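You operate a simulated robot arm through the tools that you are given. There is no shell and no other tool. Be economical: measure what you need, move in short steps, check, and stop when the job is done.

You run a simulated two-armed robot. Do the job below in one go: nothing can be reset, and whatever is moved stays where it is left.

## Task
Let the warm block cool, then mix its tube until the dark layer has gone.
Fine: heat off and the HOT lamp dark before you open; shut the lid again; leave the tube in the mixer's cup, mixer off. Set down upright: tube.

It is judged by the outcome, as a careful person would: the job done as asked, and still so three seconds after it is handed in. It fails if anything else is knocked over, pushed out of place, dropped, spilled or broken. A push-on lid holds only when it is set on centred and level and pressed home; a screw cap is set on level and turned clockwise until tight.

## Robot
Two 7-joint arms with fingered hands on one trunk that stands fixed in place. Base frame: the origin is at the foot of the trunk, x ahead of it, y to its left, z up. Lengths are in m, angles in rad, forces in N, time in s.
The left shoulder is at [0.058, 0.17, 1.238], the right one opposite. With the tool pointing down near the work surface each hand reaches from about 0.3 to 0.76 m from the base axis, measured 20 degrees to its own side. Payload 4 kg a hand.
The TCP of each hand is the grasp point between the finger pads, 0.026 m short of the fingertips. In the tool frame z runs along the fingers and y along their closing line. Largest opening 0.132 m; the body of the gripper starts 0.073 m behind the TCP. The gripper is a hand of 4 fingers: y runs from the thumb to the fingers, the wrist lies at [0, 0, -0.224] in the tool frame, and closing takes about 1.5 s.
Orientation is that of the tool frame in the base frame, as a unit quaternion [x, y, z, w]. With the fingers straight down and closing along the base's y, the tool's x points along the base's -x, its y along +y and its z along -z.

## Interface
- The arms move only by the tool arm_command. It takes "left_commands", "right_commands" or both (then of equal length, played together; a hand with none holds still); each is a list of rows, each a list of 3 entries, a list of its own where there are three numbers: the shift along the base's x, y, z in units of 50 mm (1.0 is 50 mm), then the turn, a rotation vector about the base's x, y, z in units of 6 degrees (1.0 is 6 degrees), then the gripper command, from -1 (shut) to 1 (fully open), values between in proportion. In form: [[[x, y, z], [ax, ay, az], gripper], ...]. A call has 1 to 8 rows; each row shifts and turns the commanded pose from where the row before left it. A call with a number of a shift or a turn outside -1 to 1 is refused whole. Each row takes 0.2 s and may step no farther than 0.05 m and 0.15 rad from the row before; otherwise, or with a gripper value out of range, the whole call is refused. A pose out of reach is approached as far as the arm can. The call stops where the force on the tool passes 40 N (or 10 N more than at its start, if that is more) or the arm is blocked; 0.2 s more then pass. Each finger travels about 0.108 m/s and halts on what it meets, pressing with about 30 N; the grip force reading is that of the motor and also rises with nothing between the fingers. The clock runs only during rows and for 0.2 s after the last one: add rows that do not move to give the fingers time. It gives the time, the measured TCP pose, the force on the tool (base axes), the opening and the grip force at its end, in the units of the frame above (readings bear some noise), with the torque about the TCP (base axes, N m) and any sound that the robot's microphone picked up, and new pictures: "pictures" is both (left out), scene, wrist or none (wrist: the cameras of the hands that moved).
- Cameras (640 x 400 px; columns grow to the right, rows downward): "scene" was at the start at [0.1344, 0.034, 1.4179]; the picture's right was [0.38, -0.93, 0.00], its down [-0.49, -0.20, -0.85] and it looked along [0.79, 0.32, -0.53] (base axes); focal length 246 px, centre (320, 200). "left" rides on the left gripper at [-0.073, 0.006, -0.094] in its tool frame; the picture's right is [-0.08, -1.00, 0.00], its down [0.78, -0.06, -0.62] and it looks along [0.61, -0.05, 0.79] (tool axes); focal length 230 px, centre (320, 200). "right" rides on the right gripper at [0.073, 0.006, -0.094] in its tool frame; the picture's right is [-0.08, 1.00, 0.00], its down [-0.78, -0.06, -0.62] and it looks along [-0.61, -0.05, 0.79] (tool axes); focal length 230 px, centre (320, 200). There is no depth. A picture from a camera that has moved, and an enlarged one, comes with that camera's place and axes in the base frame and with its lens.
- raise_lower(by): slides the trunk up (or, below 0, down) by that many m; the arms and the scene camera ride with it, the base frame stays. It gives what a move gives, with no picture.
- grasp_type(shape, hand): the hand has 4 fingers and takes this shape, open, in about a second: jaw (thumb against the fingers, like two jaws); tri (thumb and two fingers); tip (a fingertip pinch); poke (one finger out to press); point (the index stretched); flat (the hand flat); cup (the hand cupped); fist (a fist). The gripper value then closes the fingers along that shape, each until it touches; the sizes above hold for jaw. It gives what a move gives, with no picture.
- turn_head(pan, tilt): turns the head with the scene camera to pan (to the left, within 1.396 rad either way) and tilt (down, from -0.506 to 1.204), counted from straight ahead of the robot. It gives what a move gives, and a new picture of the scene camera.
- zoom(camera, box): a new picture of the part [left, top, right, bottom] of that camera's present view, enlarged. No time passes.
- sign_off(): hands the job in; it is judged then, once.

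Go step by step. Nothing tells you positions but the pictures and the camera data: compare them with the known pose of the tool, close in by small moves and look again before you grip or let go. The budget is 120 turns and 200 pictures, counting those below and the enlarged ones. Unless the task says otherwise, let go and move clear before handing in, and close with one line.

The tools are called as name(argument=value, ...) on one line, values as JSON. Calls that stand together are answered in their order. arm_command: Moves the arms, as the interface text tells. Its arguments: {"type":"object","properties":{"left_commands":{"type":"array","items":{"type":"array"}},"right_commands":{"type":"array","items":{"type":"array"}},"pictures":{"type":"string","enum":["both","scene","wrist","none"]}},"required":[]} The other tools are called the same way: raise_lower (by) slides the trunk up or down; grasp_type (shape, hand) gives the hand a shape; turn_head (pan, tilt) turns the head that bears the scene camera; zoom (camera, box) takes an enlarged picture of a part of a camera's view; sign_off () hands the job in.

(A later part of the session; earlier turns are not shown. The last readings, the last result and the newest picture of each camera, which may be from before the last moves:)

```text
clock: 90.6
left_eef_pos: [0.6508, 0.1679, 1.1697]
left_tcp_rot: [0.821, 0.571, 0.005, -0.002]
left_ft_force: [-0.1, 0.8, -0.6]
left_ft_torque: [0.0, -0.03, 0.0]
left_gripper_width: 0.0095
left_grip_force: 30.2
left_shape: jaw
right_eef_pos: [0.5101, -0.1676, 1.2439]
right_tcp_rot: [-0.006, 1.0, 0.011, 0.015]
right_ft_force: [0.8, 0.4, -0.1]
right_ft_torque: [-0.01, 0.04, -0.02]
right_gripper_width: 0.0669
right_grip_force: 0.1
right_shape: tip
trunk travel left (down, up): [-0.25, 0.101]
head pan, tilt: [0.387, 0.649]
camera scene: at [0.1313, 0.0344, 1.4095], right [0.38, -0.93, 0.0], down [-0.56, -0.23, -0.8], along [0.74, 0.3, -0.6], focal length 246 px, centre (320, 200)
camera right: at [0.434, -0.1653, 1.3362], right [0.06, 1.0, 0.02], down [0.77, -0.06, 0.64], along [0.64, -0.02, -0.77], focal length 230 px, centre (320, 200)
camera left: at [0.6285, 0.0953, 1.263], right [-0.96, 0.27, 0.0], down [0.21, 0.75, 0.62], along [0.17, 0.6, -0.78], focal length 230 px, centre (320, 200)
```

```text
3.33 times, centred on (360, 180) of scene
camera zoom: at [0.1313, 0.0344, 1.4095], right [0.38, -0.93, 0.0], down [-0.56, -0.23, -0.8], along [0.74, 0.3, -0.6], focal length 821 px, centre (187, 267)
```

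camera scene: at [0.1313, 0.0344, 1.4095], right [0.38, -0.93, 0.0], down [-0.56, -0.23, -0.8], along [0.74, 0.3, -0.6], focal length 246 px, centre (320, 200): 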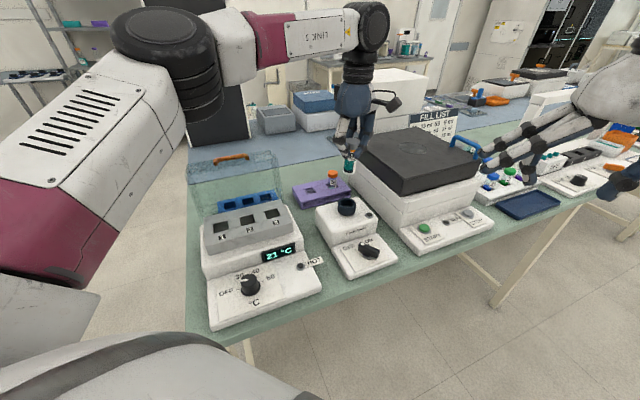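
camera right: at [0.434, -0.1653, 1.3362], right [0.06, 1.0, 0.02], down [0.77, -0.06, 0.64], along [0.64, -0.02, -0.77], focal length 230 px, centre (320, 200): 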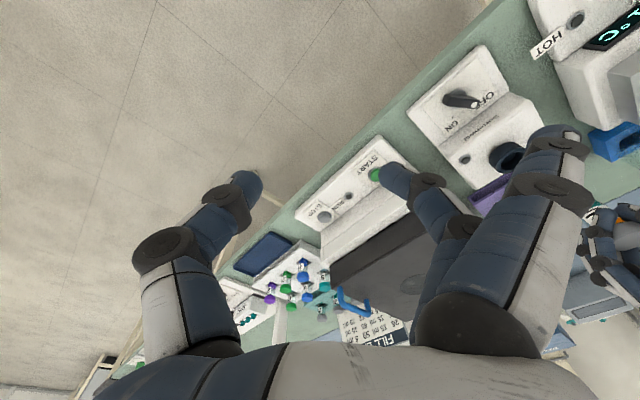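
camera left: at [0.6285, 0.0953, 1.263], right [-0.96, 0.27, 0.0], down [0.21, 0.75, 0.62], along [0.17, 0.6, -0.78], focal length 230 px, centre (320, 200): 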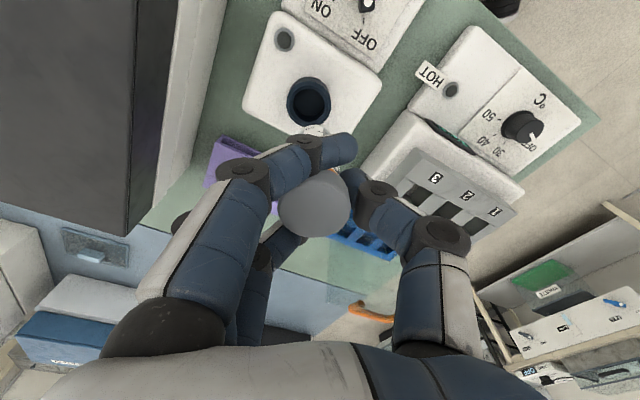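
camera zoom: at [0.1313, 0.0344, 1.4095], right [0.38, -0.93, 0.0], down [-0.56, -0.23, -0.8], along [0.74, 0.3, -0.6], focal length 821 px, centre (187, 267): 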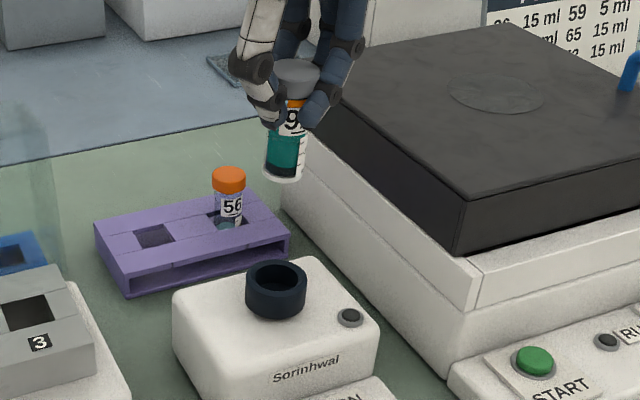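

The cup centre comes out at (0.663, 0.167) with its rim at z≈0.985; the tube bottom is now about 10 mm short of it in x. I'll shift and lower to just above the rim.

arm_command(left_commands=[[[0.2, 0, -0.3], [0, 0, 0], -1], [[0, 0, -0.5], [0, 0, 0], -1], [[0, 0, -0.5], [0, 0, 0], -1], [[0, 0, -0.4], [0, 0, 0], -1], [[0, 0, 0], [0, 0, 0], -1]], pictures="wrist")

zoom(camera="scene", box=[300, 150, 400, 230])

```text
clock: 91.8
left_eef_pos: [0.6586, 0.1657, 1.0866]
left_tcp_rot: [0.821, 0.571, 0.005, -0.002]
left_ft_force: [0.8, 0.5, -0.6]
left_ft_torque: [0.01, -0.04, 0.02]
left_gripper_width: 0.0094
left_grip_force: 30.0
left_shape: jaw
right_eef_pos: [0.5114, -0.1694, 1.2443]
right_tcp_rot: [-0.005, 1.0, 0.012, 0.017]
right_ft_force: [-0.6, -0.3, -0.3]
right_ft_torque: [0.02, 0.03, 0.0]
right_gripper_width: 0.067
right_grip_force: 0.0
right_shape: tip
trunk travel left (down, up): [-0.25, 0.101]
head pan, tilt: [0.387, 0.649]
camera left: at [0.6371, 0.0939, 1.1792], right [-0.96, 0.27, 0.0], down [0.21, 0.75, 0.63], along [0.17, 0.6, -0.78], focal length 230 px, centre (320, 200)
```

left: 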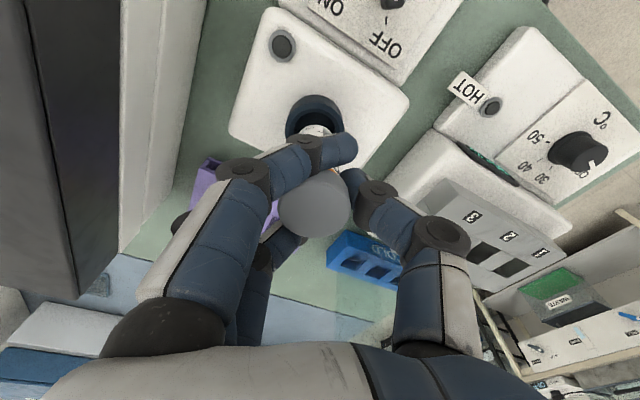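

```text
5.00 times, centred on (350, 190) of scene
camera zoom: at [0.1316, 0.0328, 1.4096], right [0.38, -0.93, 0.0], down [-0.56, -0.23, -0.8], along [0.74, 0.3, -0.6], focal length 1231 px, centre (170, 250)
```

zoom: 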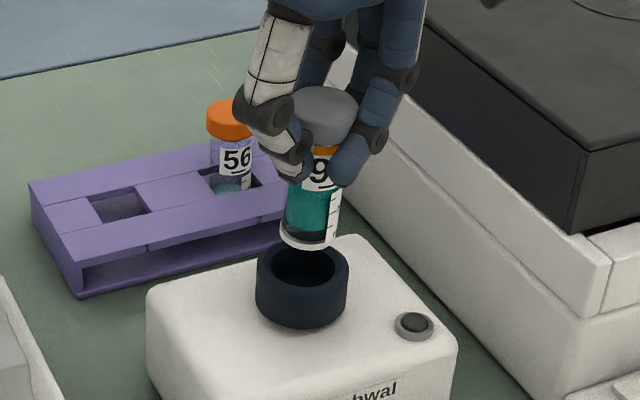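

The tube is just above the cup. I'll zoom in to check alignment before inserting.

zoom(camera="left", box=[240, 70, 400, 230])

zoom(camera="right", box=[440, 80, 640, 260])

```text
2.50 times, centred on (320, 150) of left
camera zoom: at [0.6371, 0.0939, 1.1792], right [-0.96, 0.27, 0.0], down [0.21, 0.75, 0.63], along [0.17, 0.6, -0.78], focal length 575 px, centre (320, 325)
```

zoom: 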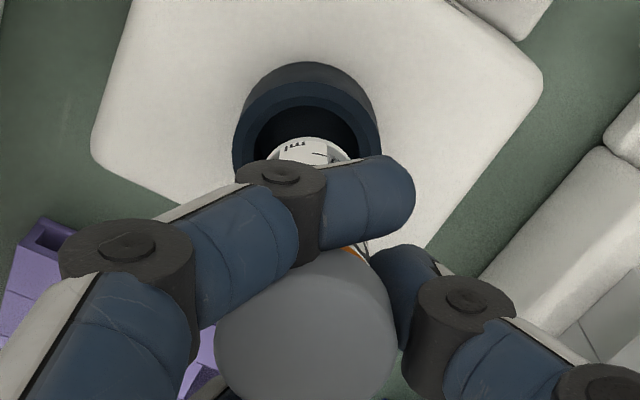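

```text
2.22 times, centred on (540, 170) of right
camera zoom: at [0.4344, -0.1665, 1.336], right [0.06, 1.0, 0.02], down [0.77, -0.07, 0.64], along [0.64, -0.02, -0.77], focal length 511 px, centre (-169, 267)
```

zoom: 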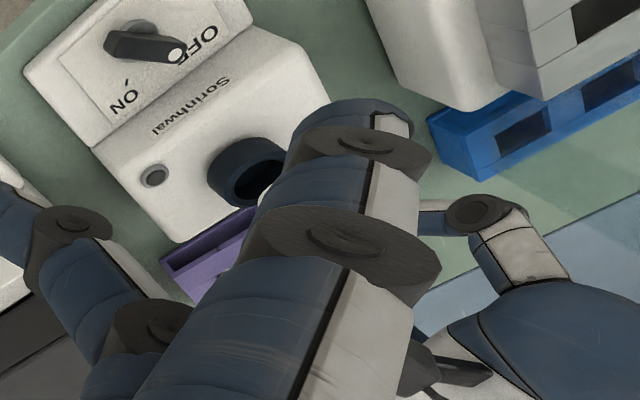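

Tube and cup opening align within about 2–3 mm. I'll nudge +2 mm in x and insert slowly, watching for contact.

arm_command(left_commands=[[[0.05, 0, -0.2], [0, 0, 0], -1], [[0, 0, -0.2], [0, 0, 0], -1], [[0, 0, -0.2], [0, 0, 0], -1], [[0, 0, -0.2], [0, 0, 0], -1], [[0, 0, 0], [0, 0, 0], -1]], pictures="wrist")

zoom(camera="scene", box=[300, 150, 400, 230])

```text
clock: 93.0
left_eef_pos: [0.66, 0.1672, 1.0463]
left_tcp_rot: [0.82, 0.572, 0.006, -0.003]
left_ft_force: [-0.3, 0.9, -0.9]
left_ft_torque: [0.01, 0.0, 0.02]
left_gripper_width: 0.0094
left_grip_force: 29.9
left_shape: jaw
right_eef_pos: [0.51, -0.169, 1.2448]
right_tcp_rot: [-0.007, 1.0, 0.012, 0.015]
right_ft_force: [-0.6, -0.1, 0.3]
right_ft_torque: [0.0, -0.01, 0.01]
right_gripper_width: 0.0668
right_grip_force: 0.1
right_shape: tip
trunk travel left (down, up): [-0.25, 0.101]
head pan, tilt: [0.387, 0.649]
camera left: at [0.6382, 0.094, 1.1398], right [-0.96, 0.27, 0.0], down [0.21, 0.75, 0.63], along [0.17, 0.6, -0.78], focal length 230 px, centre (320, 200)
```

left: 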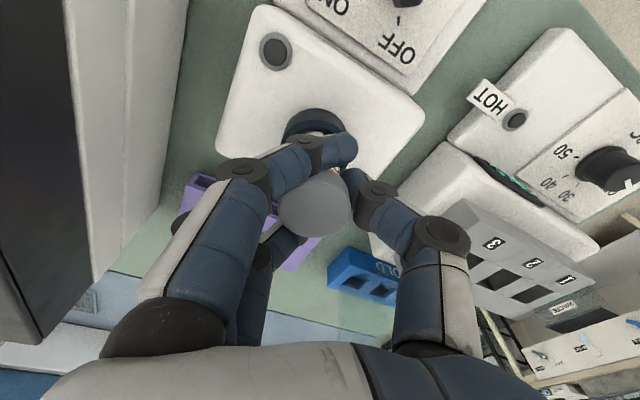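

```text
5.00 times, centred on (350, 190) of scene
camera zoom: at [0.1317, 0.0328, 1.4095], right [0.38, -0.93, 0.0], down [-0.56, -0.23, -0.8], along [0.74, 0.3, -0.6], focal length 1231 px, centre (170, 250)
```

zoom: 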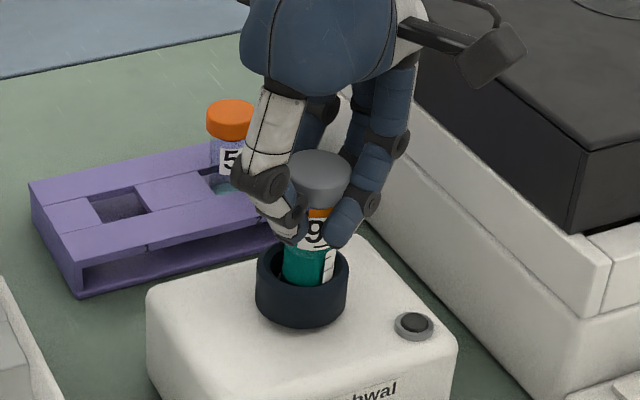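

It's entering the cup freely. I'll continue down until it touches the bottom.

arm_command(left_commands=[[[0, 0, -0.12], [0, 0, 0], -1], [[0, 0, -0.12], [0, 0, 0], -1], [[0, 0, -0.12], [0, 0, 0], -1], [[0, 0, 0], [0, 0, 0], -1]], pictures="none")

zoom(camera="scene", box=[300, 150, 400, 230])

```text
clock: 94.0
left_eef_pos: [0.658, 0.1671, 1.032]
left_tcp_rot: [0.82, 0.572, 0.008, -0.001]
left_ft_force: [1.4, 7.1, 35.8]
left_ft_torque: [0.05, -0.01, 0.01]
left_gripper_width: 0.0112
left_grip_force: 30.0
left_shape: jaw
right_eef_pos: [0.5072, -0.1694, 1.2472]
right_tcp_rot: [-0.007, 1.0, 0.012, 0.017]
right_ft_force: [0.4, 0.5, 0.2]
right_ft_torque: [0.01, 0.01, 0.0]
right_gripper_width: 0.0668
right_grip_force: 0.1
right_shape: tip
trunk travel left (down, up): [-0.25, 0.101]
head pan, tilt: [0.387, 0.649]
```

```text
5.00 times, centred on (350, 190) of scene
camera zoom: at [0.128, 0.033, 1.4103], right [0.38, -0.93, 0.0], down [-0.56, -0.23, -0.8], along [0.74, 0.3, -0.6], focal length 1231 px, centre (170, 250)
```

zoom: 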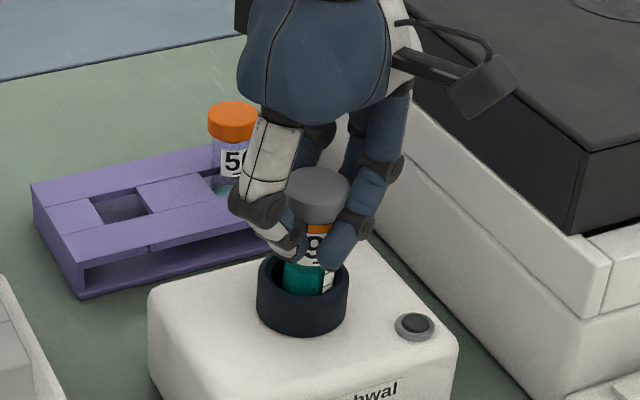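

The tube has bottomed in the cup. I'll relieve the pressure, open, and rise clear.

arm_command(left_commands=[[[0.02, 0, 0.05], [0, 0, 0], -1], [[0, 0, 0], [0, 0, 0], -0.5], [[0, 0, 0], [0, 0, 0], 0], [[0, 0, 0], [0, 0, 0], 0.1], [[0, 0, 0], [0, 0, 0], 0.1]], pictures="wrist")

zoom(camera="scene", box=[300, 150, 400, 230])

```text
clock: 95.2
left_eef_pos: [0.6599, 0.1671, 1.0296]
left_tcp_rot: [0.821, 0.571, 0.005, -0.003]
left_ft_force: [-0.6, 0.0, 0.2]
left_ft_torque: [-0.01, 0.03, -0.04]
left_gripper_width: 0.0717
left_grip_force: 0.1
left_shape: jaw
right_eef_pos: [0.5094, -0.17, 1.2441]
right_tcp_rot: [-0.007, 1.0, 0.013, 0.016]
right_ft_force: [-0.9, -0.3, -0.1]
right_ft_torque: [-0.02, 0.04, 0.01]
right_gripper_width: 0.0669
right_grip_force: 0.0
right_shape: tip
trunk travel left (down, up): [-0.25, 0.101]
head pan, tilt: [0.387, 0.649]
camera left: at [0.639, 0.0948, 1.1234], right [-0.96, 0.27, 0.0], down [0.21, 0.75, 0.63], along [0.17, 0.6, -0.78], focal length 230 px, centre (320, 200)
```

left: 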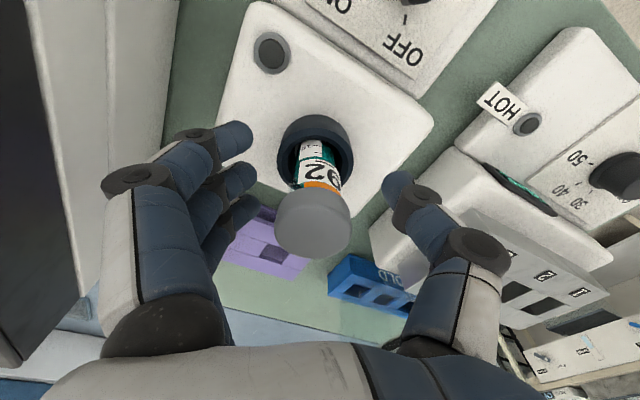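

```text
5.00 times, centred on (350, 190) of scene
camera zoom: at [0.1315, 0.0328, 1.4095], right [0.38, -0.93, 0.0], down [-0.56, -0.23, -0.8], along [0.74, 0.3, -0.6], focal length 1231 px, centre (170, 250)
```

zoom: 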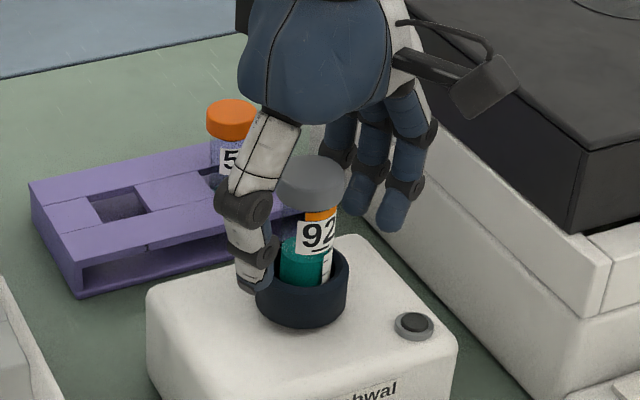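

The tube stands upright in the cup. I'll raise the left hand straight up and away, and put the right hand into jaw shape for the mixer's bar knob.

arm_command(left_commands=[[[0, 0, 0.5], [0, 0, 0], 0.1], [[0, 0, 0.7], [0, 0, 0], 0.1], [[0, 0, 0.8], [0, 0, 0], 0.1], [[0, 0, 0.8], [0, 0, 0], 0.1], [[-0.5, 0.6, 0.3], [0, 0, 0], 0], [[-0.5, 0.7, 0], [0, 0, 0], 0], [[-0.5, 0.7, 0], [0, 0, 0], 0], [[-0.5, 0.7, 0], [0, 0, 0], 0]], pictures="none")

grasp_type(hand="right", shape="jaw")

arm_command(right_commands=[[[0.1, 0.4, -0.1], [0, 0, 1], 0], [[0.12, 0.6, -0.3], [0, 0, 1], 0], [[0.12, 0.6, -0.3], [0, 0, 1], 0], [[0.12, 0.6, -0.3], [0, 0, 1], 0], [[0.12, 0.6, -0.3], [0, 0, 1], 0], [[0.12, 0.6, -0.3], [0, 0, 1], 0], [[0.12, 0.6, -0.3], [0, 0, 1], 0], [[0.12, 0.6, -0.3], [0, 0, 1], 0]])

zoom(camera="scene", box=[290, 150, 430, 310])

```text
clock: 97.0
left_eef_pos: [0.563, 0.3023, 1.1822]
left_tcp_rot: [0.821, 0.571, 0.005, -0.002]
left_ft_force: [-0.2, 0.5, 0.2]
left_ft_torque: [0.01, -0.04, 0.02]
left_gripper_width: 0.0666
left_grip_force: 0.1
left_shape: jaw
right_eef_pos: [0.5108, -0.169, 1.2443]
right_tcp_rot: [-0.006, 1.0, 0.011, 0.016]
right_ft_force: [-0.9, 0.8, -0.1]
right_ft_torque: [0.0, 0.0, 0.0]
right_gripper_width: 0.0667
right_grip_force: 0.0
right_shape: tip
trunk travel left (down, up): [-0.25, 0.101]
head pan, tilt: [0.387, 0.649]
```

```text
clock: 97.9
left_eef_pos: [0.5637, 0.3003, 1.1821]
left_tcp_rot: [0.821, 0.571, 0.005, -0.001]
left_ft_force: [-0.2, -0.2, -0.5]
left_ft_torque: [0.0, -0.03, 0.01]
left_gripper_width: 0.0667
left_grip_force: 0.0
left_shape: jaw
right_eef_pos: [0.51, -0.1698, 1.2443]
right_tcp_rot: [-0.006, 1.0, 0.011, 0.015]
right_ft_force: [0.7, -0.2, 0.1]
right_ft_torque: [0.0, -0.03, 0.05]
right_gripper_width: 0.1318
right_grip_force: 0.1
right_shape: jaw
trunk travel left (down, up): [-0.25, 0.101]
head pan, tilt: [0.387, 0.649]
```

```text
clock: 99.7
left_eef_pos: [0.5636, 0.3012, 1.1824]
left_tcp_rot: [0.821, 0.572, 0.005, -0.003]
left_ft_force: [0.4, 0.4, -0.3]
left_ft_torque: [-0.03, 0.01, 0.0]
left_gripper_width: 0.0667
left_grip_force: 0.0
left_shape: jaw
right_eef_pos: [0.5544, 0.0594, 1.1326]
right_tcp_rot: [-0.413, 0.91, 0.016, 0.009]
right_ft_force: [1.3, 0.4, -0.4]
right_ft_torque: [-0.02, -0.03, 0.02]
right_gripper_width: 0.0666
right_grip_force: 0.1
right_shape: jaw
trunk travel left (down, up): [-0.25, 0.101]
head pan, tilt: [0.387, 0.649]
camera scene: at [0.1321, 0.0336, 1.4094], right [0.38, -0.93, 0.0], down [-0.56, -0.23, -0.8], along [0.74, 0.3, -0.61], focal length 246 px, centre (320, 200)
camera right: at [0.5027, 0.0051, 1.2242], right [-0.7, 0.71, 0.02], down [0.56, 0.53, 0.64], along [0.44, 0.46, -0.77], focal length 230 px, centre (320, 200)
```

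scene: 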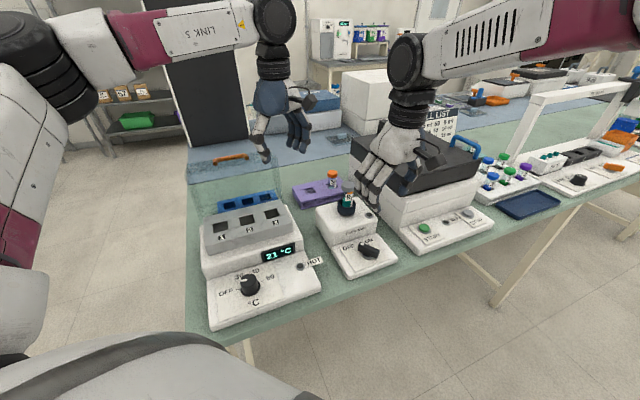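
right: 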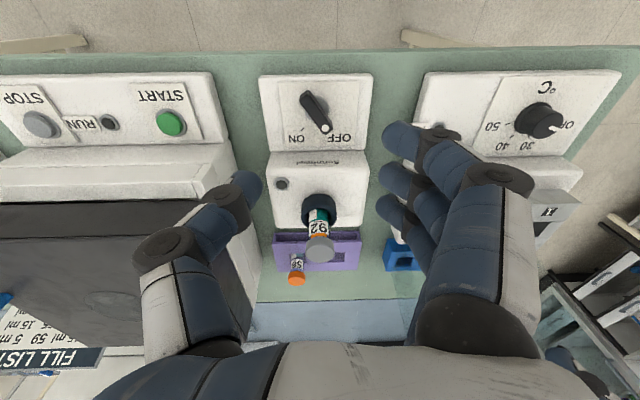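

```text
2.50 times, centred on (360, 230) of scene
camera zoom: at [0.1321, 0.0336, 1.4094], right [0.38, -0.93, 0.0], down [-0.56, -0.23, -0.8], along [0.74, 0.3, -0.61], focal length 616 px, centre (220, 125)
```

zoom: 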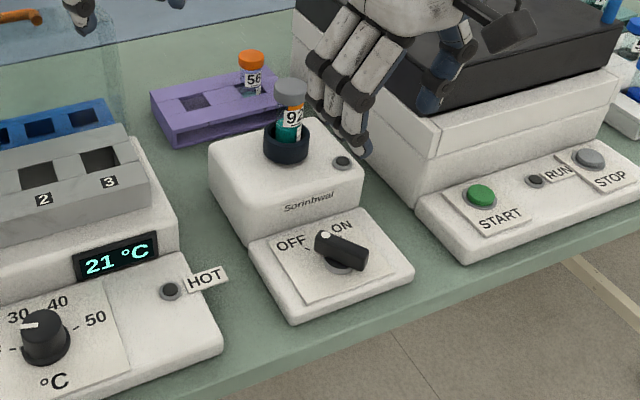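

From here I see the mixer bar pointing at OFF, with ON about 60° clockwise of it; the bar is centred near (0.57, 0.077). I'll align the right hand with the bar and descend partway.

arm_command(right_commands=[[[0.15, 0.17, 0], [-0.35, 0, 0.9], 0], [[0.16, 0.18, 0], [0, 0, 0.9], 0], [[0, 0, -0.4], [0, 0, 0.9], 0], [[0, 0, -0.4], [0, 0, 0.9], 0], [[0, 0, -0.4], [0, 0, 0.9], 0], [[0, 0, -0.4], [0, 0, 0], -0.2], [[0, 0, 0], [0, 0, 0], -0.2]], pictures="wrist")

zoom(camera="scene", box=[290, 150, 430, 310])

```text
clock: 101.3
left_eef_pos: [0.5633, 0.3003, 1.1823]
left_tcp_rot: [0.821, 0.571, 0.006, -0.003]
left_ft_force: [-0.8, 0.2, 0.3]
left_ft_torque: [0.01, 0.0, -0.02]
left_gripper_width: 0.0669
left_grip_force: 0.1
left_shape: jaw
right_eef_pos: [0.5718, 0.0781, 1.0543]
right_tcp_rot: [-0.615, 0.789, 0.001, 0.001]
right_ft_force: [-0.4, -0.7, 0.2]
right_ft_torque: [0.01, -0.01, -0.02]
right_gripper_width: 0.0535
right_grip_force: 0.1
right_shape: jaw
trunk travel left (down, up): [-0.25, 0.101]
head pan, tilt: [0.387, 0.649]
camera right: at [0.5484, 0.0087, 1.148], right [-0.95, 0.32, 0.0], down [0.25, 0.74, 0.62], along [0.2, 0.59, -0.79], focal length 230 px, centre (320, 200)
```

right: 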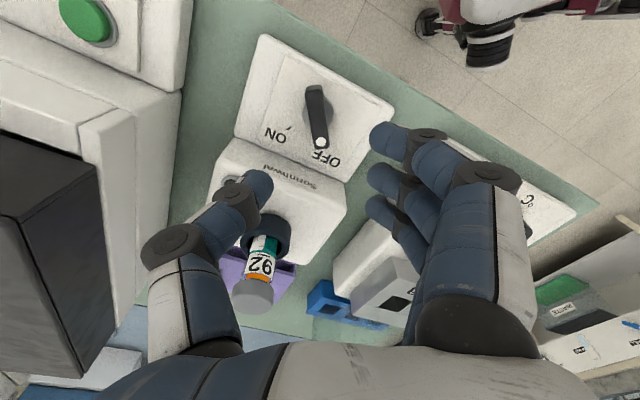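

```text
2.50 times, centred on (360, 230) of scene
camera zoom: at [0.1315, 0.0328, 1.4096], right [0.38, -0.93, 0.0], down [-0.56, -0.23, -0.8], along [0.74, 0.3, -0.6], focal length 616 px, centre (220, 125)
```

zoom: 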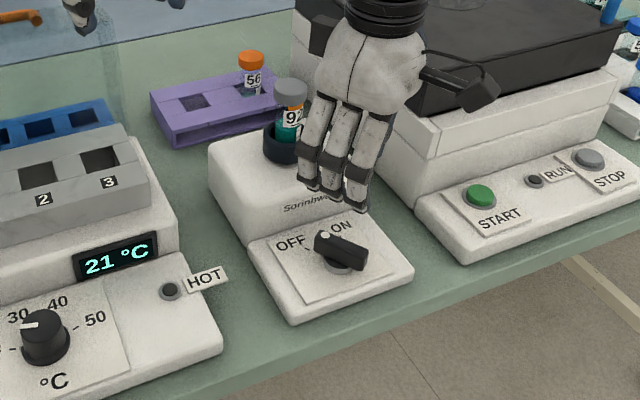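

Well centred. I'll trim a few mm and degrees, then descend onto the bar and close.

arm_command(right_commands=[[[0.04, -0.1, -0.5], [0, 0, 0.8], -0.2], [[0, 0, -0.5], [0, 0, 0], -0.2], [[0, 0, -0.5], [0, 0, 0], -0.2], [[0, 0, -0.4], [0, 0, 0], -0.2], [[0, 0, -0.3], [0, 0, 0], -0.2], [[0, 0, 0], [0, 0, 0], -0.2]], pictures="wrist")

zoom(camera="scene", box=[290, 150, 430, 310])

```text
clock: 102.7
left_eef_pos: [0.5624, 0.3003, 1.1822]
left_tcp_rot: [0.82, 0.572, 0.006, -0.002]
left_ft_force: [0.0, -0.7, 0.2]
left_ft_torque: [0.01, -0.01, -0.01]
left_gripper_width: 0.0668
left_grip_force: 0.1
left_shape: jaw
right_eef_pos: [0.5794, 0.0694, 0.9459]
right_tcp_rot: [-0.642, 0.766, 0.003, 0.004]
right_ft_force: [0.1, -0.2, 0.0]
right_ft_torque: [-0.02, 0.01, -0.03]
right_gripper_width: 0.0535
right_grip_force: 0.0
right_shape: jaw
trunk travel left (down, up): [-0.25, 0.101]
head pan, tilt: [0.387, 0.649]
camera right: at [0.5606, -0.0026, 1.0396], right [-0.97, 0.25, 0.0], down [0.2, 0.76, 0.62], along [0.16, 0.6, -0.78], focal length 230 px, centre (320, 200)
```

right: 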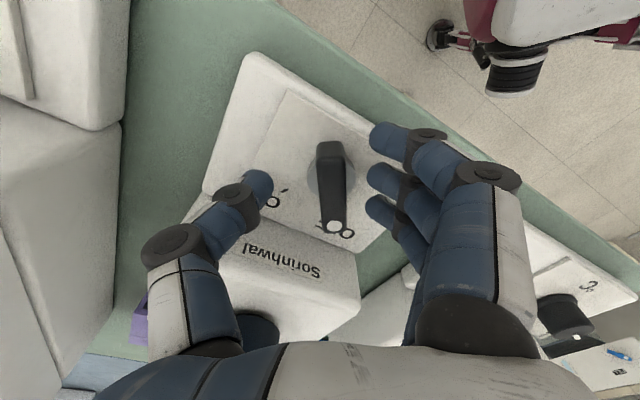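

```text
2.50 times, centred on (360, 230) of scene
camera zoom: at [0.1315, 0.0328, 1.4096], right [0.38, -0.93, 0.0], down [-0.56, -0.23, -0.8], along [0.74, 0.3, -0.6], focal length 616 px, centre (220, 125)
```

zoom: 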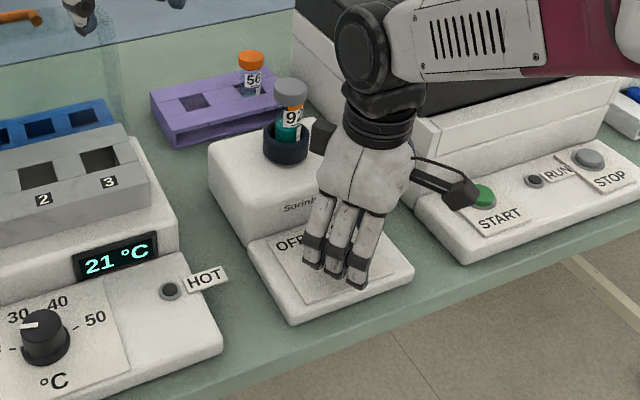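

The bar is between the fingers, about 6 mm off. I'll trim and close.

arm_command(right_commands=[[[-0.13, -0.07, -0.12], [0, 0, 0], -0.2], [[0, 0, 0], [0, 0, 0], -0.2], [[0, 0, 0], [0, 0, 0], -1], [[0, 0, 0], [0, 0, 0], -1], [[0, 0, 0], [0, 0, 0], -1], [[0, 0, 0], [0, 0, 0], -1], [[0, 0, 0], [0, 0, 0], -1]], pictures="wrist")

```text
clock: 104.3
left_eef_pos: [0.5643, 0.2986, 1.1808]
left_tcp_rot: [0.82, 0.572, 0.005, -0.003]
left_ft_force: [0.1, 1.2, -0.4]
left_ft_torque: [-0.01, 0.0, 0.01]
left_gripper_width: 0.0666
left_grip_force: 0.1
left_shape: jaw
right_eef_pos: [0.5714, 0.0677, 0.9386]
right_tcp_rot: [-0.645, 0.764, 0.002, 0.002]
right_ft_force: [1.1, -6.0, -9.2]
right_ft_torque: [-0.07, 0.21, -0.02]
right_gripper_width: 0.008
right_grip_force: 30.3
right_shape: jaw
trunk travel left (down, up): [-0.25, 0.101]
head pan, tilt: [0.387, 0.649]
camera right: at [0.5526, -0.0044, 1.0321], right [-0.97, 0.24, 0.0], down [0.19, 0.76, 0.62], along [0.15, 0.6, -0.78], focal length 230 px, centre (320, 200)
```

right: 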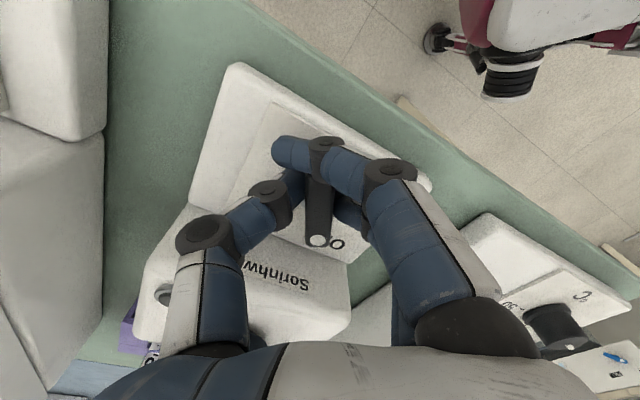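

The bar is gripped. Turning clockwise to ON, listening for the mixer.

arm_command(right_commands=[[[0, 0, 0], [0, 0, -1], -1], [[0, 0, 0], [0, 0, -1], -1], [[0, 0, 0], [0, 0, -1], -1], [[0, 0, 0], [0, 0, -1], -1], [[0, 0, 0], [0, 0, -1], -1], [[0, 0, 0], [0, 0, -1], -1], [[0, 0, 0], [0, 0, -1], -1], [[0, 0, 0], [0, 0, -1], -1]], pictures="wrist")

zoom(camera="scene", box=[290, 150, 430, 310])

```text
clock: 105.8
left_eef_pos: [0.5605, 0.3026, 1.1822]
left_tcp_rot: [0.821, 0.571, 0.005, 0.0]
left_ft_force: [0.0, 0.1, -0.2]
left_ft_torque: [0.03, 0.03, -0.04]
left_gripper_width: 0.0666
left_grip_force: 0.0
left_shape: jaw
right_eef_pos: [0.5752, 0.0535, 0.944]
right_tcp_rot: [-0.355, 0.935, 0.018, 0.0]
right_ft_force: [-23.5, 23.9, -6.1]
right_ft_torque: [0.49, 0.59, 0.51]
right_gripper_width: 0.0059
right_grip_force: 30.3
right_shape: jaw
trunk travel left (down, up): [-0.25, 0.101]
head pan, tilt: [0.387, 0.649]
stopped in row 7 (right hand): the force on the tool passed its limit at 41 N (the readings are from after the stop); the commanded pose is now the measured one
camera right: at [0.5192, 0.0081, 1.0371], right [-0.6, 0.8, 0.03], down [0.64, 0.45, 0.62], along [0.48, 0.4, -0.78], focal length 230 px, centre (320, 200)
```

right: 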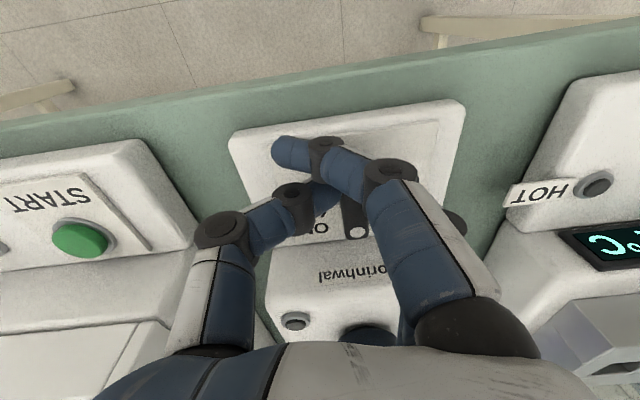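

```text
2.50 times, centred on (360, 230) of scene
camera zoom: at [0.1297, 0.0357, 1.4098], right [0.38, -0.93, 0.0], down [-0.56, -0.23, -0.8], along [0.74, 0.3, -0.6], focal length 616 px, centre (220, 125)
```

zoom: 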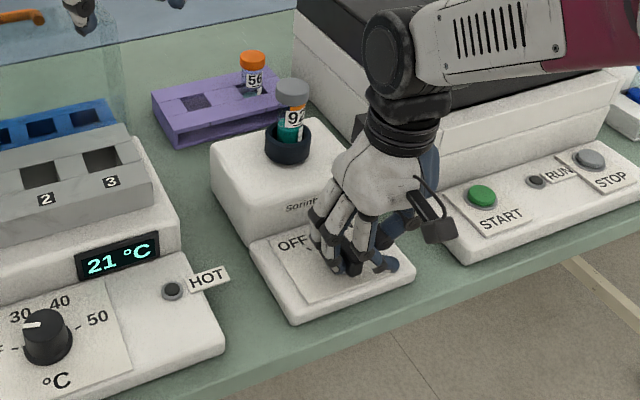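

The hand met resistance partway. I'll look closely at the knob.

zoom(camera="right", box=[220, 90, 480, 340])

zoom(camera="scene", box=[330, 210, 410, 280])

```text
1.60 times, centred on (350, 215) of right
camera zoom: at [0.5192, 0.0081, 1.0371], right [-0.6, 0.8, 0.03], down [0.64, 0.45, 0.62], along [0.48, 0.4, -0.78], focal length 368 px, centre (272, 176)
```

zoom: 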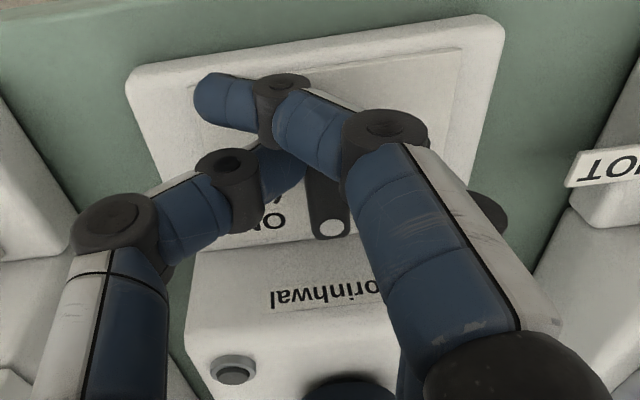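

```text
5.71 times, centred on (370, 245) of scene
camera zoom: at [0.1297, 0.0357, 1.4098], right [0.38, -0.93, 0.0], down [-0.56, -0.23, -0.8], along [0.74, 0.3, -0.6], focal length 1407 px, centre (34, -57)
```

zoom: 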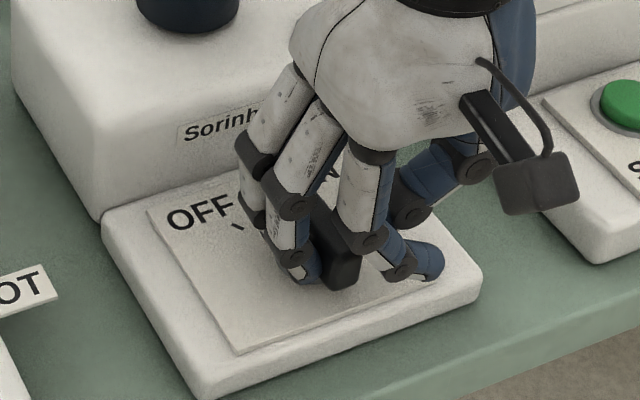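

The bar is about halfway, between OFF and ON. I'll ease the hand back over the pivot and continue turning.

arm_command(right_commands=[[[-0.1, 0.22, -0.05], [0, 0, 0], -1], [[0, 0, 0], [0, 0, -1], -1], [[0, 0, 0], [0, 0, -1], -1], [[0, 0, 0], [0, 0, -1], -1], [[0, 0, 0], [0, 0, -1], -1], [[0, 0, 0], [0, 0, -1], -1], [[0, 0, 0], [0, 0, 0], -1]], pictures="wrist")

zoom(camera="scene", box=[310, 180, 410, 280])

```text
clock: 106.6
left_eef_pos: [0.5614, 0.3036, 1.1811]
left_tcp_rot: [0.821, 0.571, 0.004, 0.0]
left_ft_force: [1.0, 1.0, -0.1]
left_ft_torque: [0.0, 0.02, -0.01]
left_gripper_width: 0.0665
left_grip_force: 0.0
left_shape: jaw
right_eef_pos: [0.5804, 0.0565, 0.9456]
right_tcp_rot: [-0.231, 0.972, 0.031, 0.001]
right_ft_force: [-24.6, 35.9, -3.7]
right_ft_torque: [0.68, 0.48, 0.56]
right_gripper_width: 0.0053
right_grip_force: 30.3
right_shape: jaw
trunk travel left (down, up): [-0.25, 0.101]
head pan, tilt: [0.387, 0.649]
stopped in row 4 (right hand): the force on the tool passed its limit at 47 N (the readings are from after the stop); the commanded pose is now the measured one
camera right: at [0.5134, 0.0234, 1.0383], right [-0.38, 0.92, 0.06], down [0.74, 0.26, 0.62], along [0.56, 0.28, -0.78], focal length 230 px, centre (320, 200)
```

right: 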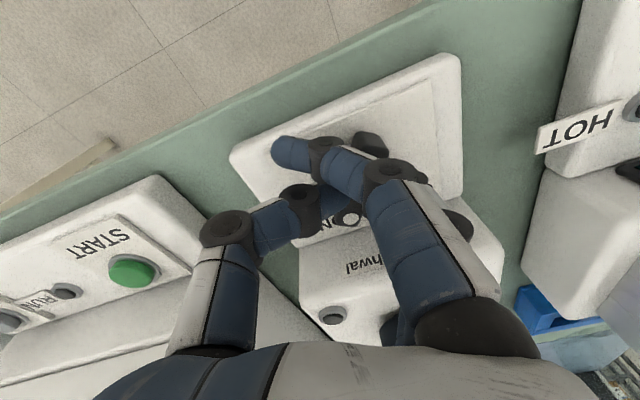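

```text
4.00 times, centred on (360, 230) of scene
camera zoom: at [0.1301, 0.0369, 1.4097], right [0.38, -0.93, 0.0], down [-0.56, -0.23, -0.8], along [0.74, 0.3, -0.6], focal length 985 px, centre (160, 80)
```

zoom: 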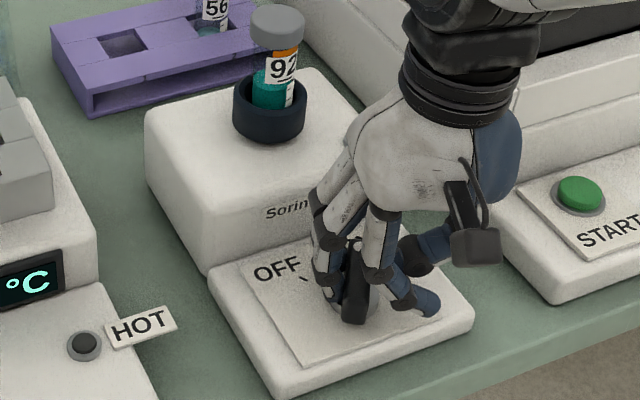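

I can't tell how far it turned. I'll open and rise to see the bar.

arm_command(right_commands=[[[0, 0, 0], [0, 0, 0], -0.1], [[0, 0, 0], [0, 0, 0], -0.1], [[-0.1, 0.1, 0.3], [0, 0, 0], -0.1], [[-0.2, 0.2, 0.5], [0, 0, 0], -0.1], [[0, 0, 0], [-0.5, 0, 0], -0.1]], pictures="wrist")

zoom(camera="scene", box=[310, 180, 410, 280])

```text
clock: 107.8
left_eef_pos: [0.5638, 0.2995, 1.1827]
left_tcp_rot: [0.82, 0.572, 0.005, -0.002]
left_ft_force: [-0.2, 0.3, -0.8]
left_ft_torque: [0.01, -0.02, 0.01]
left_gripper_width: 0.0665
left_grip_force: 0.0
left_shape: jaw
right_eef_pos: [0.58, 0.053, 0.9938]
right_tcp_rot: [-0.217, 0.976, 0.01, 0.001]
right_ft_force: [0.4, -1.0, 0.5]
right_ft_torque: [0.01, -0.02, 0.01]
right_gripper_width: 0.0593
right_grip_force: 0.1
right_shape: jaw
trunk travel left (down, up): [-0.25, 0.101]
head pan, tilt: [0.387, 0.649]
camera right: at [0.5117, 0.0253, 1.0865], right [-0.35, 0.94, 0.02], down [0.74, 0.26, 0.62], along [0.58, 0.23, -0.78], focal length 230 px, centre (320, 200)
```

right: 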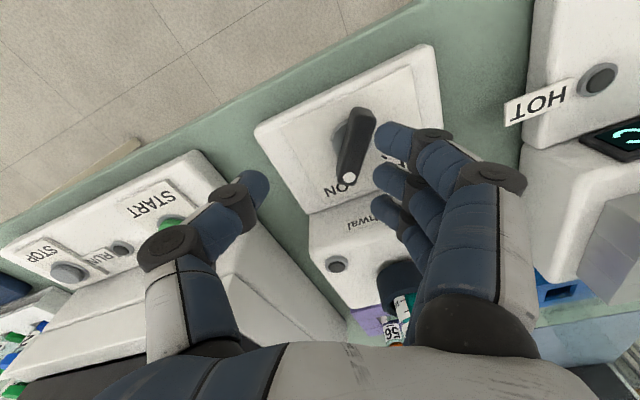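

```text
4.00 times, centred on (360, 230) of scene
camera zoom: at [0.132, 0.0323, 1.4095], right [0.38, -0.93, 0.0], down [-0.56, -0.23, -0.8], along [0.74, 0.3, -0.6], focal length 985 px, centre (160, 80)
```

zoom: 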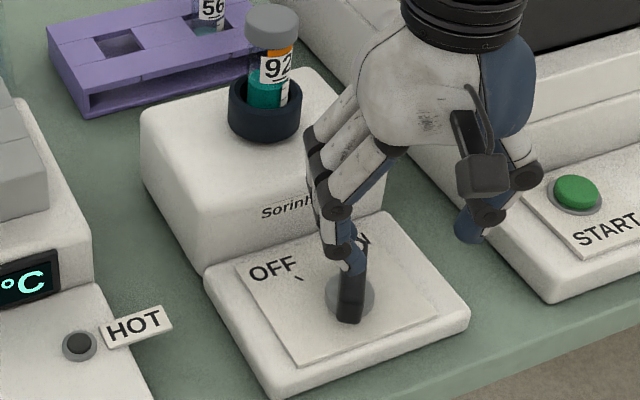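

The bar is now pointing almost at ON but needs a little more, and my grip was about 2 cm off the pivot. I'll recentre on the pivot (0.566, 0.077), align and grip again.

arm_command(right_commands=[[[-0.14, 0.23, 0], [0, 0, -0.9], -0.1], [[-0.14, 0.23, 0], [0, 0, -0.9], -0.1], [[0, 0, -0.3], [0, 0, 0], -0.1], [[0, 0, 0], [0, 0, 0], -0.1]], pictures="wrist")

```text
clock: 109.0
left_eef_pos: [0.5628, 0.3002, 1.1823]
left_tcp_rot: [0.821, 0.571, 0.005, -0.003]
left_ft_force: [-0.5, -0.4, -0.2]
left_ft_torque: [0.02, 0.04, 0.0]
left_gripper_width: 0.0666
left_grip_force: 0.0
left_shape: jaw
right_eef_pos: [0.586, 0.0559, 0.9929]
right_tcp_rot: [-0.096, 0.995, 0.023, 0.008]
right_ft_force: [-0.3, -0.6, 0.5]
right_ft_torque: [0.01, 0.02, 0.02]
right_gripper_width: 0.0594
right_grip_force: 0.0
right_shape: jaw
trunk travel left (down, up): [-0.25, 0.101]
head pan, tilt: [0.387, 0.649]
stopped in row 4 (right hand): the arm was blocked; the commanded pose is now the measured one
camera right: at [0.5128, 0.043, 1.0844], right [-0.12, 0.99, 0.05], down [0.78, 0.06, 0.63], along [0.62, 0.11, -0.78], focal length 230 px, centre (320, 200)
```

right: 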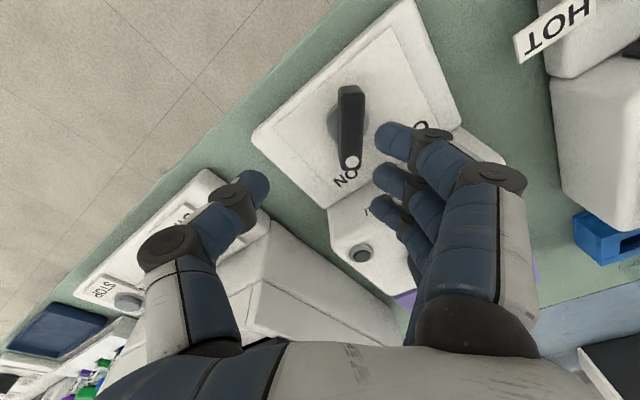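

The right arm reports being blocked. I'll look at the whole scene.

turn_head(pan=0.1, tilt=0.65)

```text
clock: 109.8
left_eef_pos: [0.5638, 0.2999, 1.1818]
left_tcp_rot: [0.821, 0.572, 0.006, -0.002]
left_ft_force: [0.7, -1.2, 0.1]
left_ft_torque: [-0.02, 0.03, -0.01]
left_gripper_width: 0.0665
left_grip_force: 0.0
left_shape: jaw
right_eef_pos: [0.5858, 0.0575, 0.9922]
right_tcp_rot: [-0.097, 0.995, 0.023, 0.007]
right_ft_force: [0.3, 0.2, 0.1]
right_ft_torque: [-0.03, 0.0, 0.01]
right_gripper_width: 0.0593
right_grip_force: 0.1
right_shape: jaw
trunk travel left (down, up): [-0.25, 0.101]
head pan, tilt: [0.099, 0.649]
camera scene: at [0.1377, 0.0087, 1.4095], right [0.1, -0.99, 0.0], down [-0.6, -0.06, -0.8], along [0.79, 0.08, -0.6], focal length 246 px, centre (320, 200)
```

scene: 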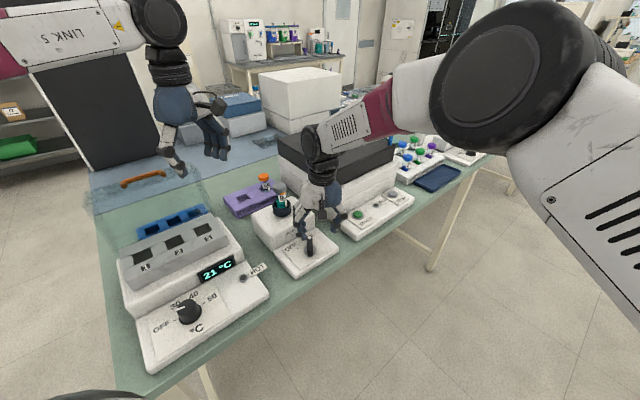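

The right wrist is at its turning limit here. The bar only needs a nudge, so I'll switch to the one-finger poke shape and push the dot end sideways.

arm_command(right_commands=[[[0, 0, 0.6], [0, 0, 0.8], -0.1], [[0, 0, 0.6], [0, 0, 0.8], -0.1], [[0, 0, 0], [0, 0, 0.8], -0.1]], pictures="none")

grasp_type(hand="right", shape="poke")

arm_command(right_commands=[[[0, 0, 0], [0, 0, 0], -1], [[0, 0, 0], [0, 0, 0], -1], [[0, 0, 0], [0, 0, 0], -1]], pictures="both")

zoom(camera="scene", box=[230, 120, 380, 280])

```text
clock: 110.6
left_eef_pos: [0.5628, 0.3, 1.1812]
left_tcp_rot: [0.821, 0.571, 0.004, -0.002]
left_ft_force: [0.6, -0.2, 0.8]
left_ft_torque: [-0.01, -0.02, -0.01]
left_gripper_width: 0.0666
left_grip_force: 0.0
left_shape: jaw
right_eef_pos: [0.5839, 0.0606, 1.0532]
right_tcp_rot: [-0.225, 0.974, 0.023, 0.005]
right_ft_force: [0.2, -0.1, -0.2]
right_ft_torque: [-0.01, -0.05, 0.01]
right_gripper_width: 0.0591
right_grip_force: 0.1
right_shape: jaw
trunk travel left (down, up): [-0.25, 0.101]
head pan, tilt: [0.099, 0.649]
```

```text
clock: 111.5
left_eef_pos: [0.5636, 0.3005, 1.182]
left_tcp_rot: [0.82, 0.572, 0.005, -0.003]
left_ft_force: [-0.3, 0.1, 0.1]
left_ft_torque: [-0.02, 0.01, -0.02]
left_gripper_width: 0.0667
left_grip_force: 0.1
left_shape: jaw
right_eef_pos: [0.5853, 0.0577, 1.0535]
right_tcp_rot: [-0.223, 0.975, 0.023, 0.004]
right_ft_force: [-0.9, 0.5, 0.0]
right_ft_torque: [0.01, 0.02, -0.05]
right_gripper_width: 0.0
right_grip_force: 0.1
right_shape: poke
trunk travel left (down, up): [-0.25, 0.101]
head pan, tilt: [0.099, 0.649]
```

```text
clock: 112.3
left_eef_pos: [0.5624, 0.301, 1.1816]
left_tcp_rot: [0.821, 0.571, 0.005, -0.003]
left_ft_force: [0.3, 0.6, 0.1]
left_ft_torque: [0.01, 0.04, 0.0]
left_gripper_width: 0.0666
left_grip_force: 0.0
left_shape: jaw
right_eef_pos: [0.5859, 0.0587, 1.0532]
right_tcp_rot: [-0.224, 0.974, 0.022, 0.004]
right_ft_force: [0.4, -0.6, -0.1]
right_ft_torque: [0.0, -0.02, -0.01]
right_gripper_width: 0.0002
right_grip_force: 0.1
right_shape: poke
trunk travel left (down, up): [-0.25, 0.101]
head pan, tilt: [0.099, 0.649]
camera scene: at [0.1377, 0.0087, 1.4095], right [0.1, -0.99, 0.0], down [-0.6, -0.06, -0.8], along [0.79, 0.08, -0.6], focal length 246 px, centre (320, 200)
camera right: at [0.517, 0.0278, 1.1445], right [-0.37, 0.93, 0.04], down [0.73, 0.26, 0.63], along [0.57, 0.26, -0.78], focal length 230 px, centre (320, 200)
```

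scene: 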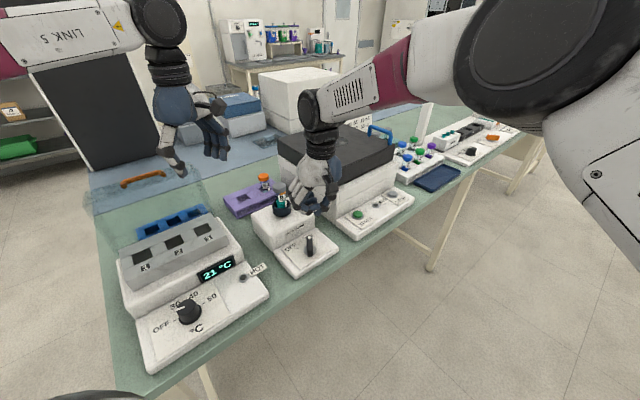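
right: 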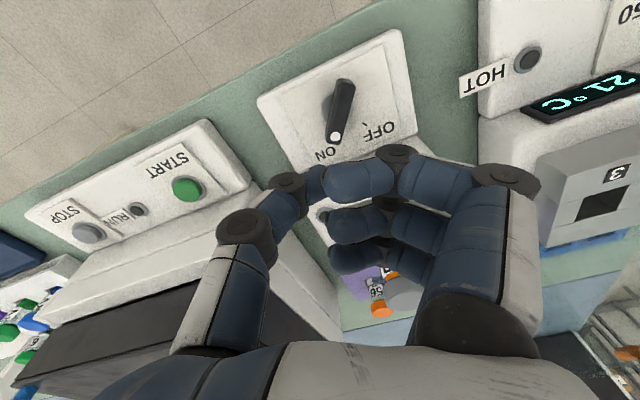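

```text
2.50 times, centred on (305, 200) of scene
camera zoom: at [0.1377, 0.0087, 1.4095], right [0.1, -0.99, 0.0], down [-0.6, -0.06, -0.8], along [0.79, 0.08, -0.6], focal length 616 px, centre (358, 200)
```

zoom: 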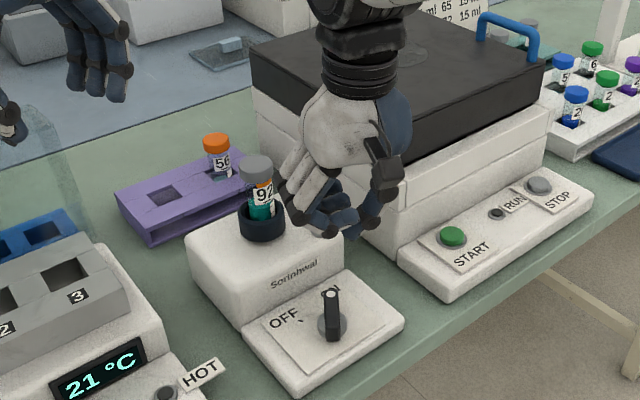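

The bar looks very near ON. I'll check closely whether the mixer is running.

zoom(camera="right", box=[240, 20, 440, 180])

zoom(camera="scene", box=[260, 170, 340, 280])

```text
2.50 times, centred on (340, 100) of right
camera zoom: at [0.517, 0.0278, 1.1445], right [-0.37, 0.93, 0.04], down [0.73, 0.26, 0.63], along [0.57, 0.26, -0.78], focal length 575 px, centre (270, 450)
```

zoom: 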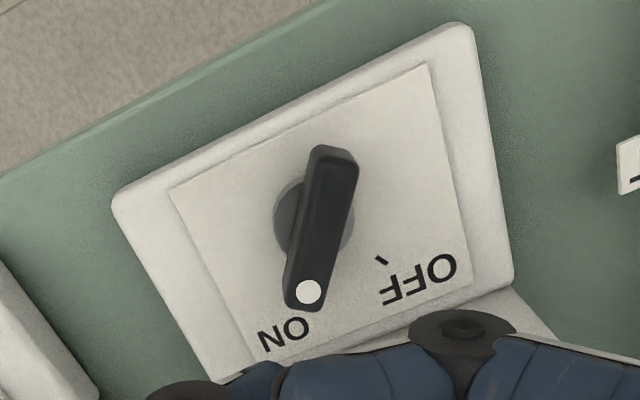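

```text
3.64 times, centred on (300, 225) of scene
camera zoom: at [0.1377, 0.0087, 1.4095], right [0.1, -0.99, 0.0], down [-0.6, -0.06, -0.8], along [0.79, 0.08, -0.6], focal length 895 px, centre (393, 109)
```

zoom: 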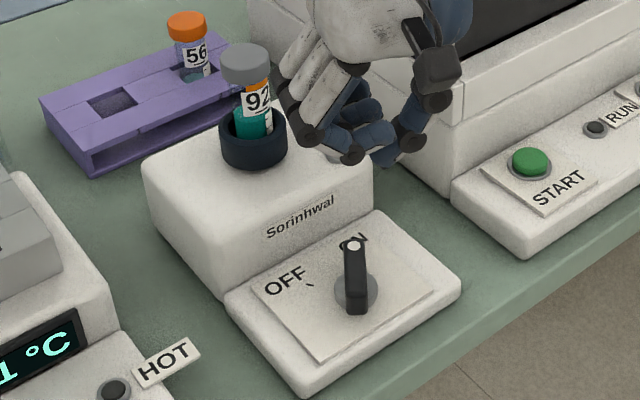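

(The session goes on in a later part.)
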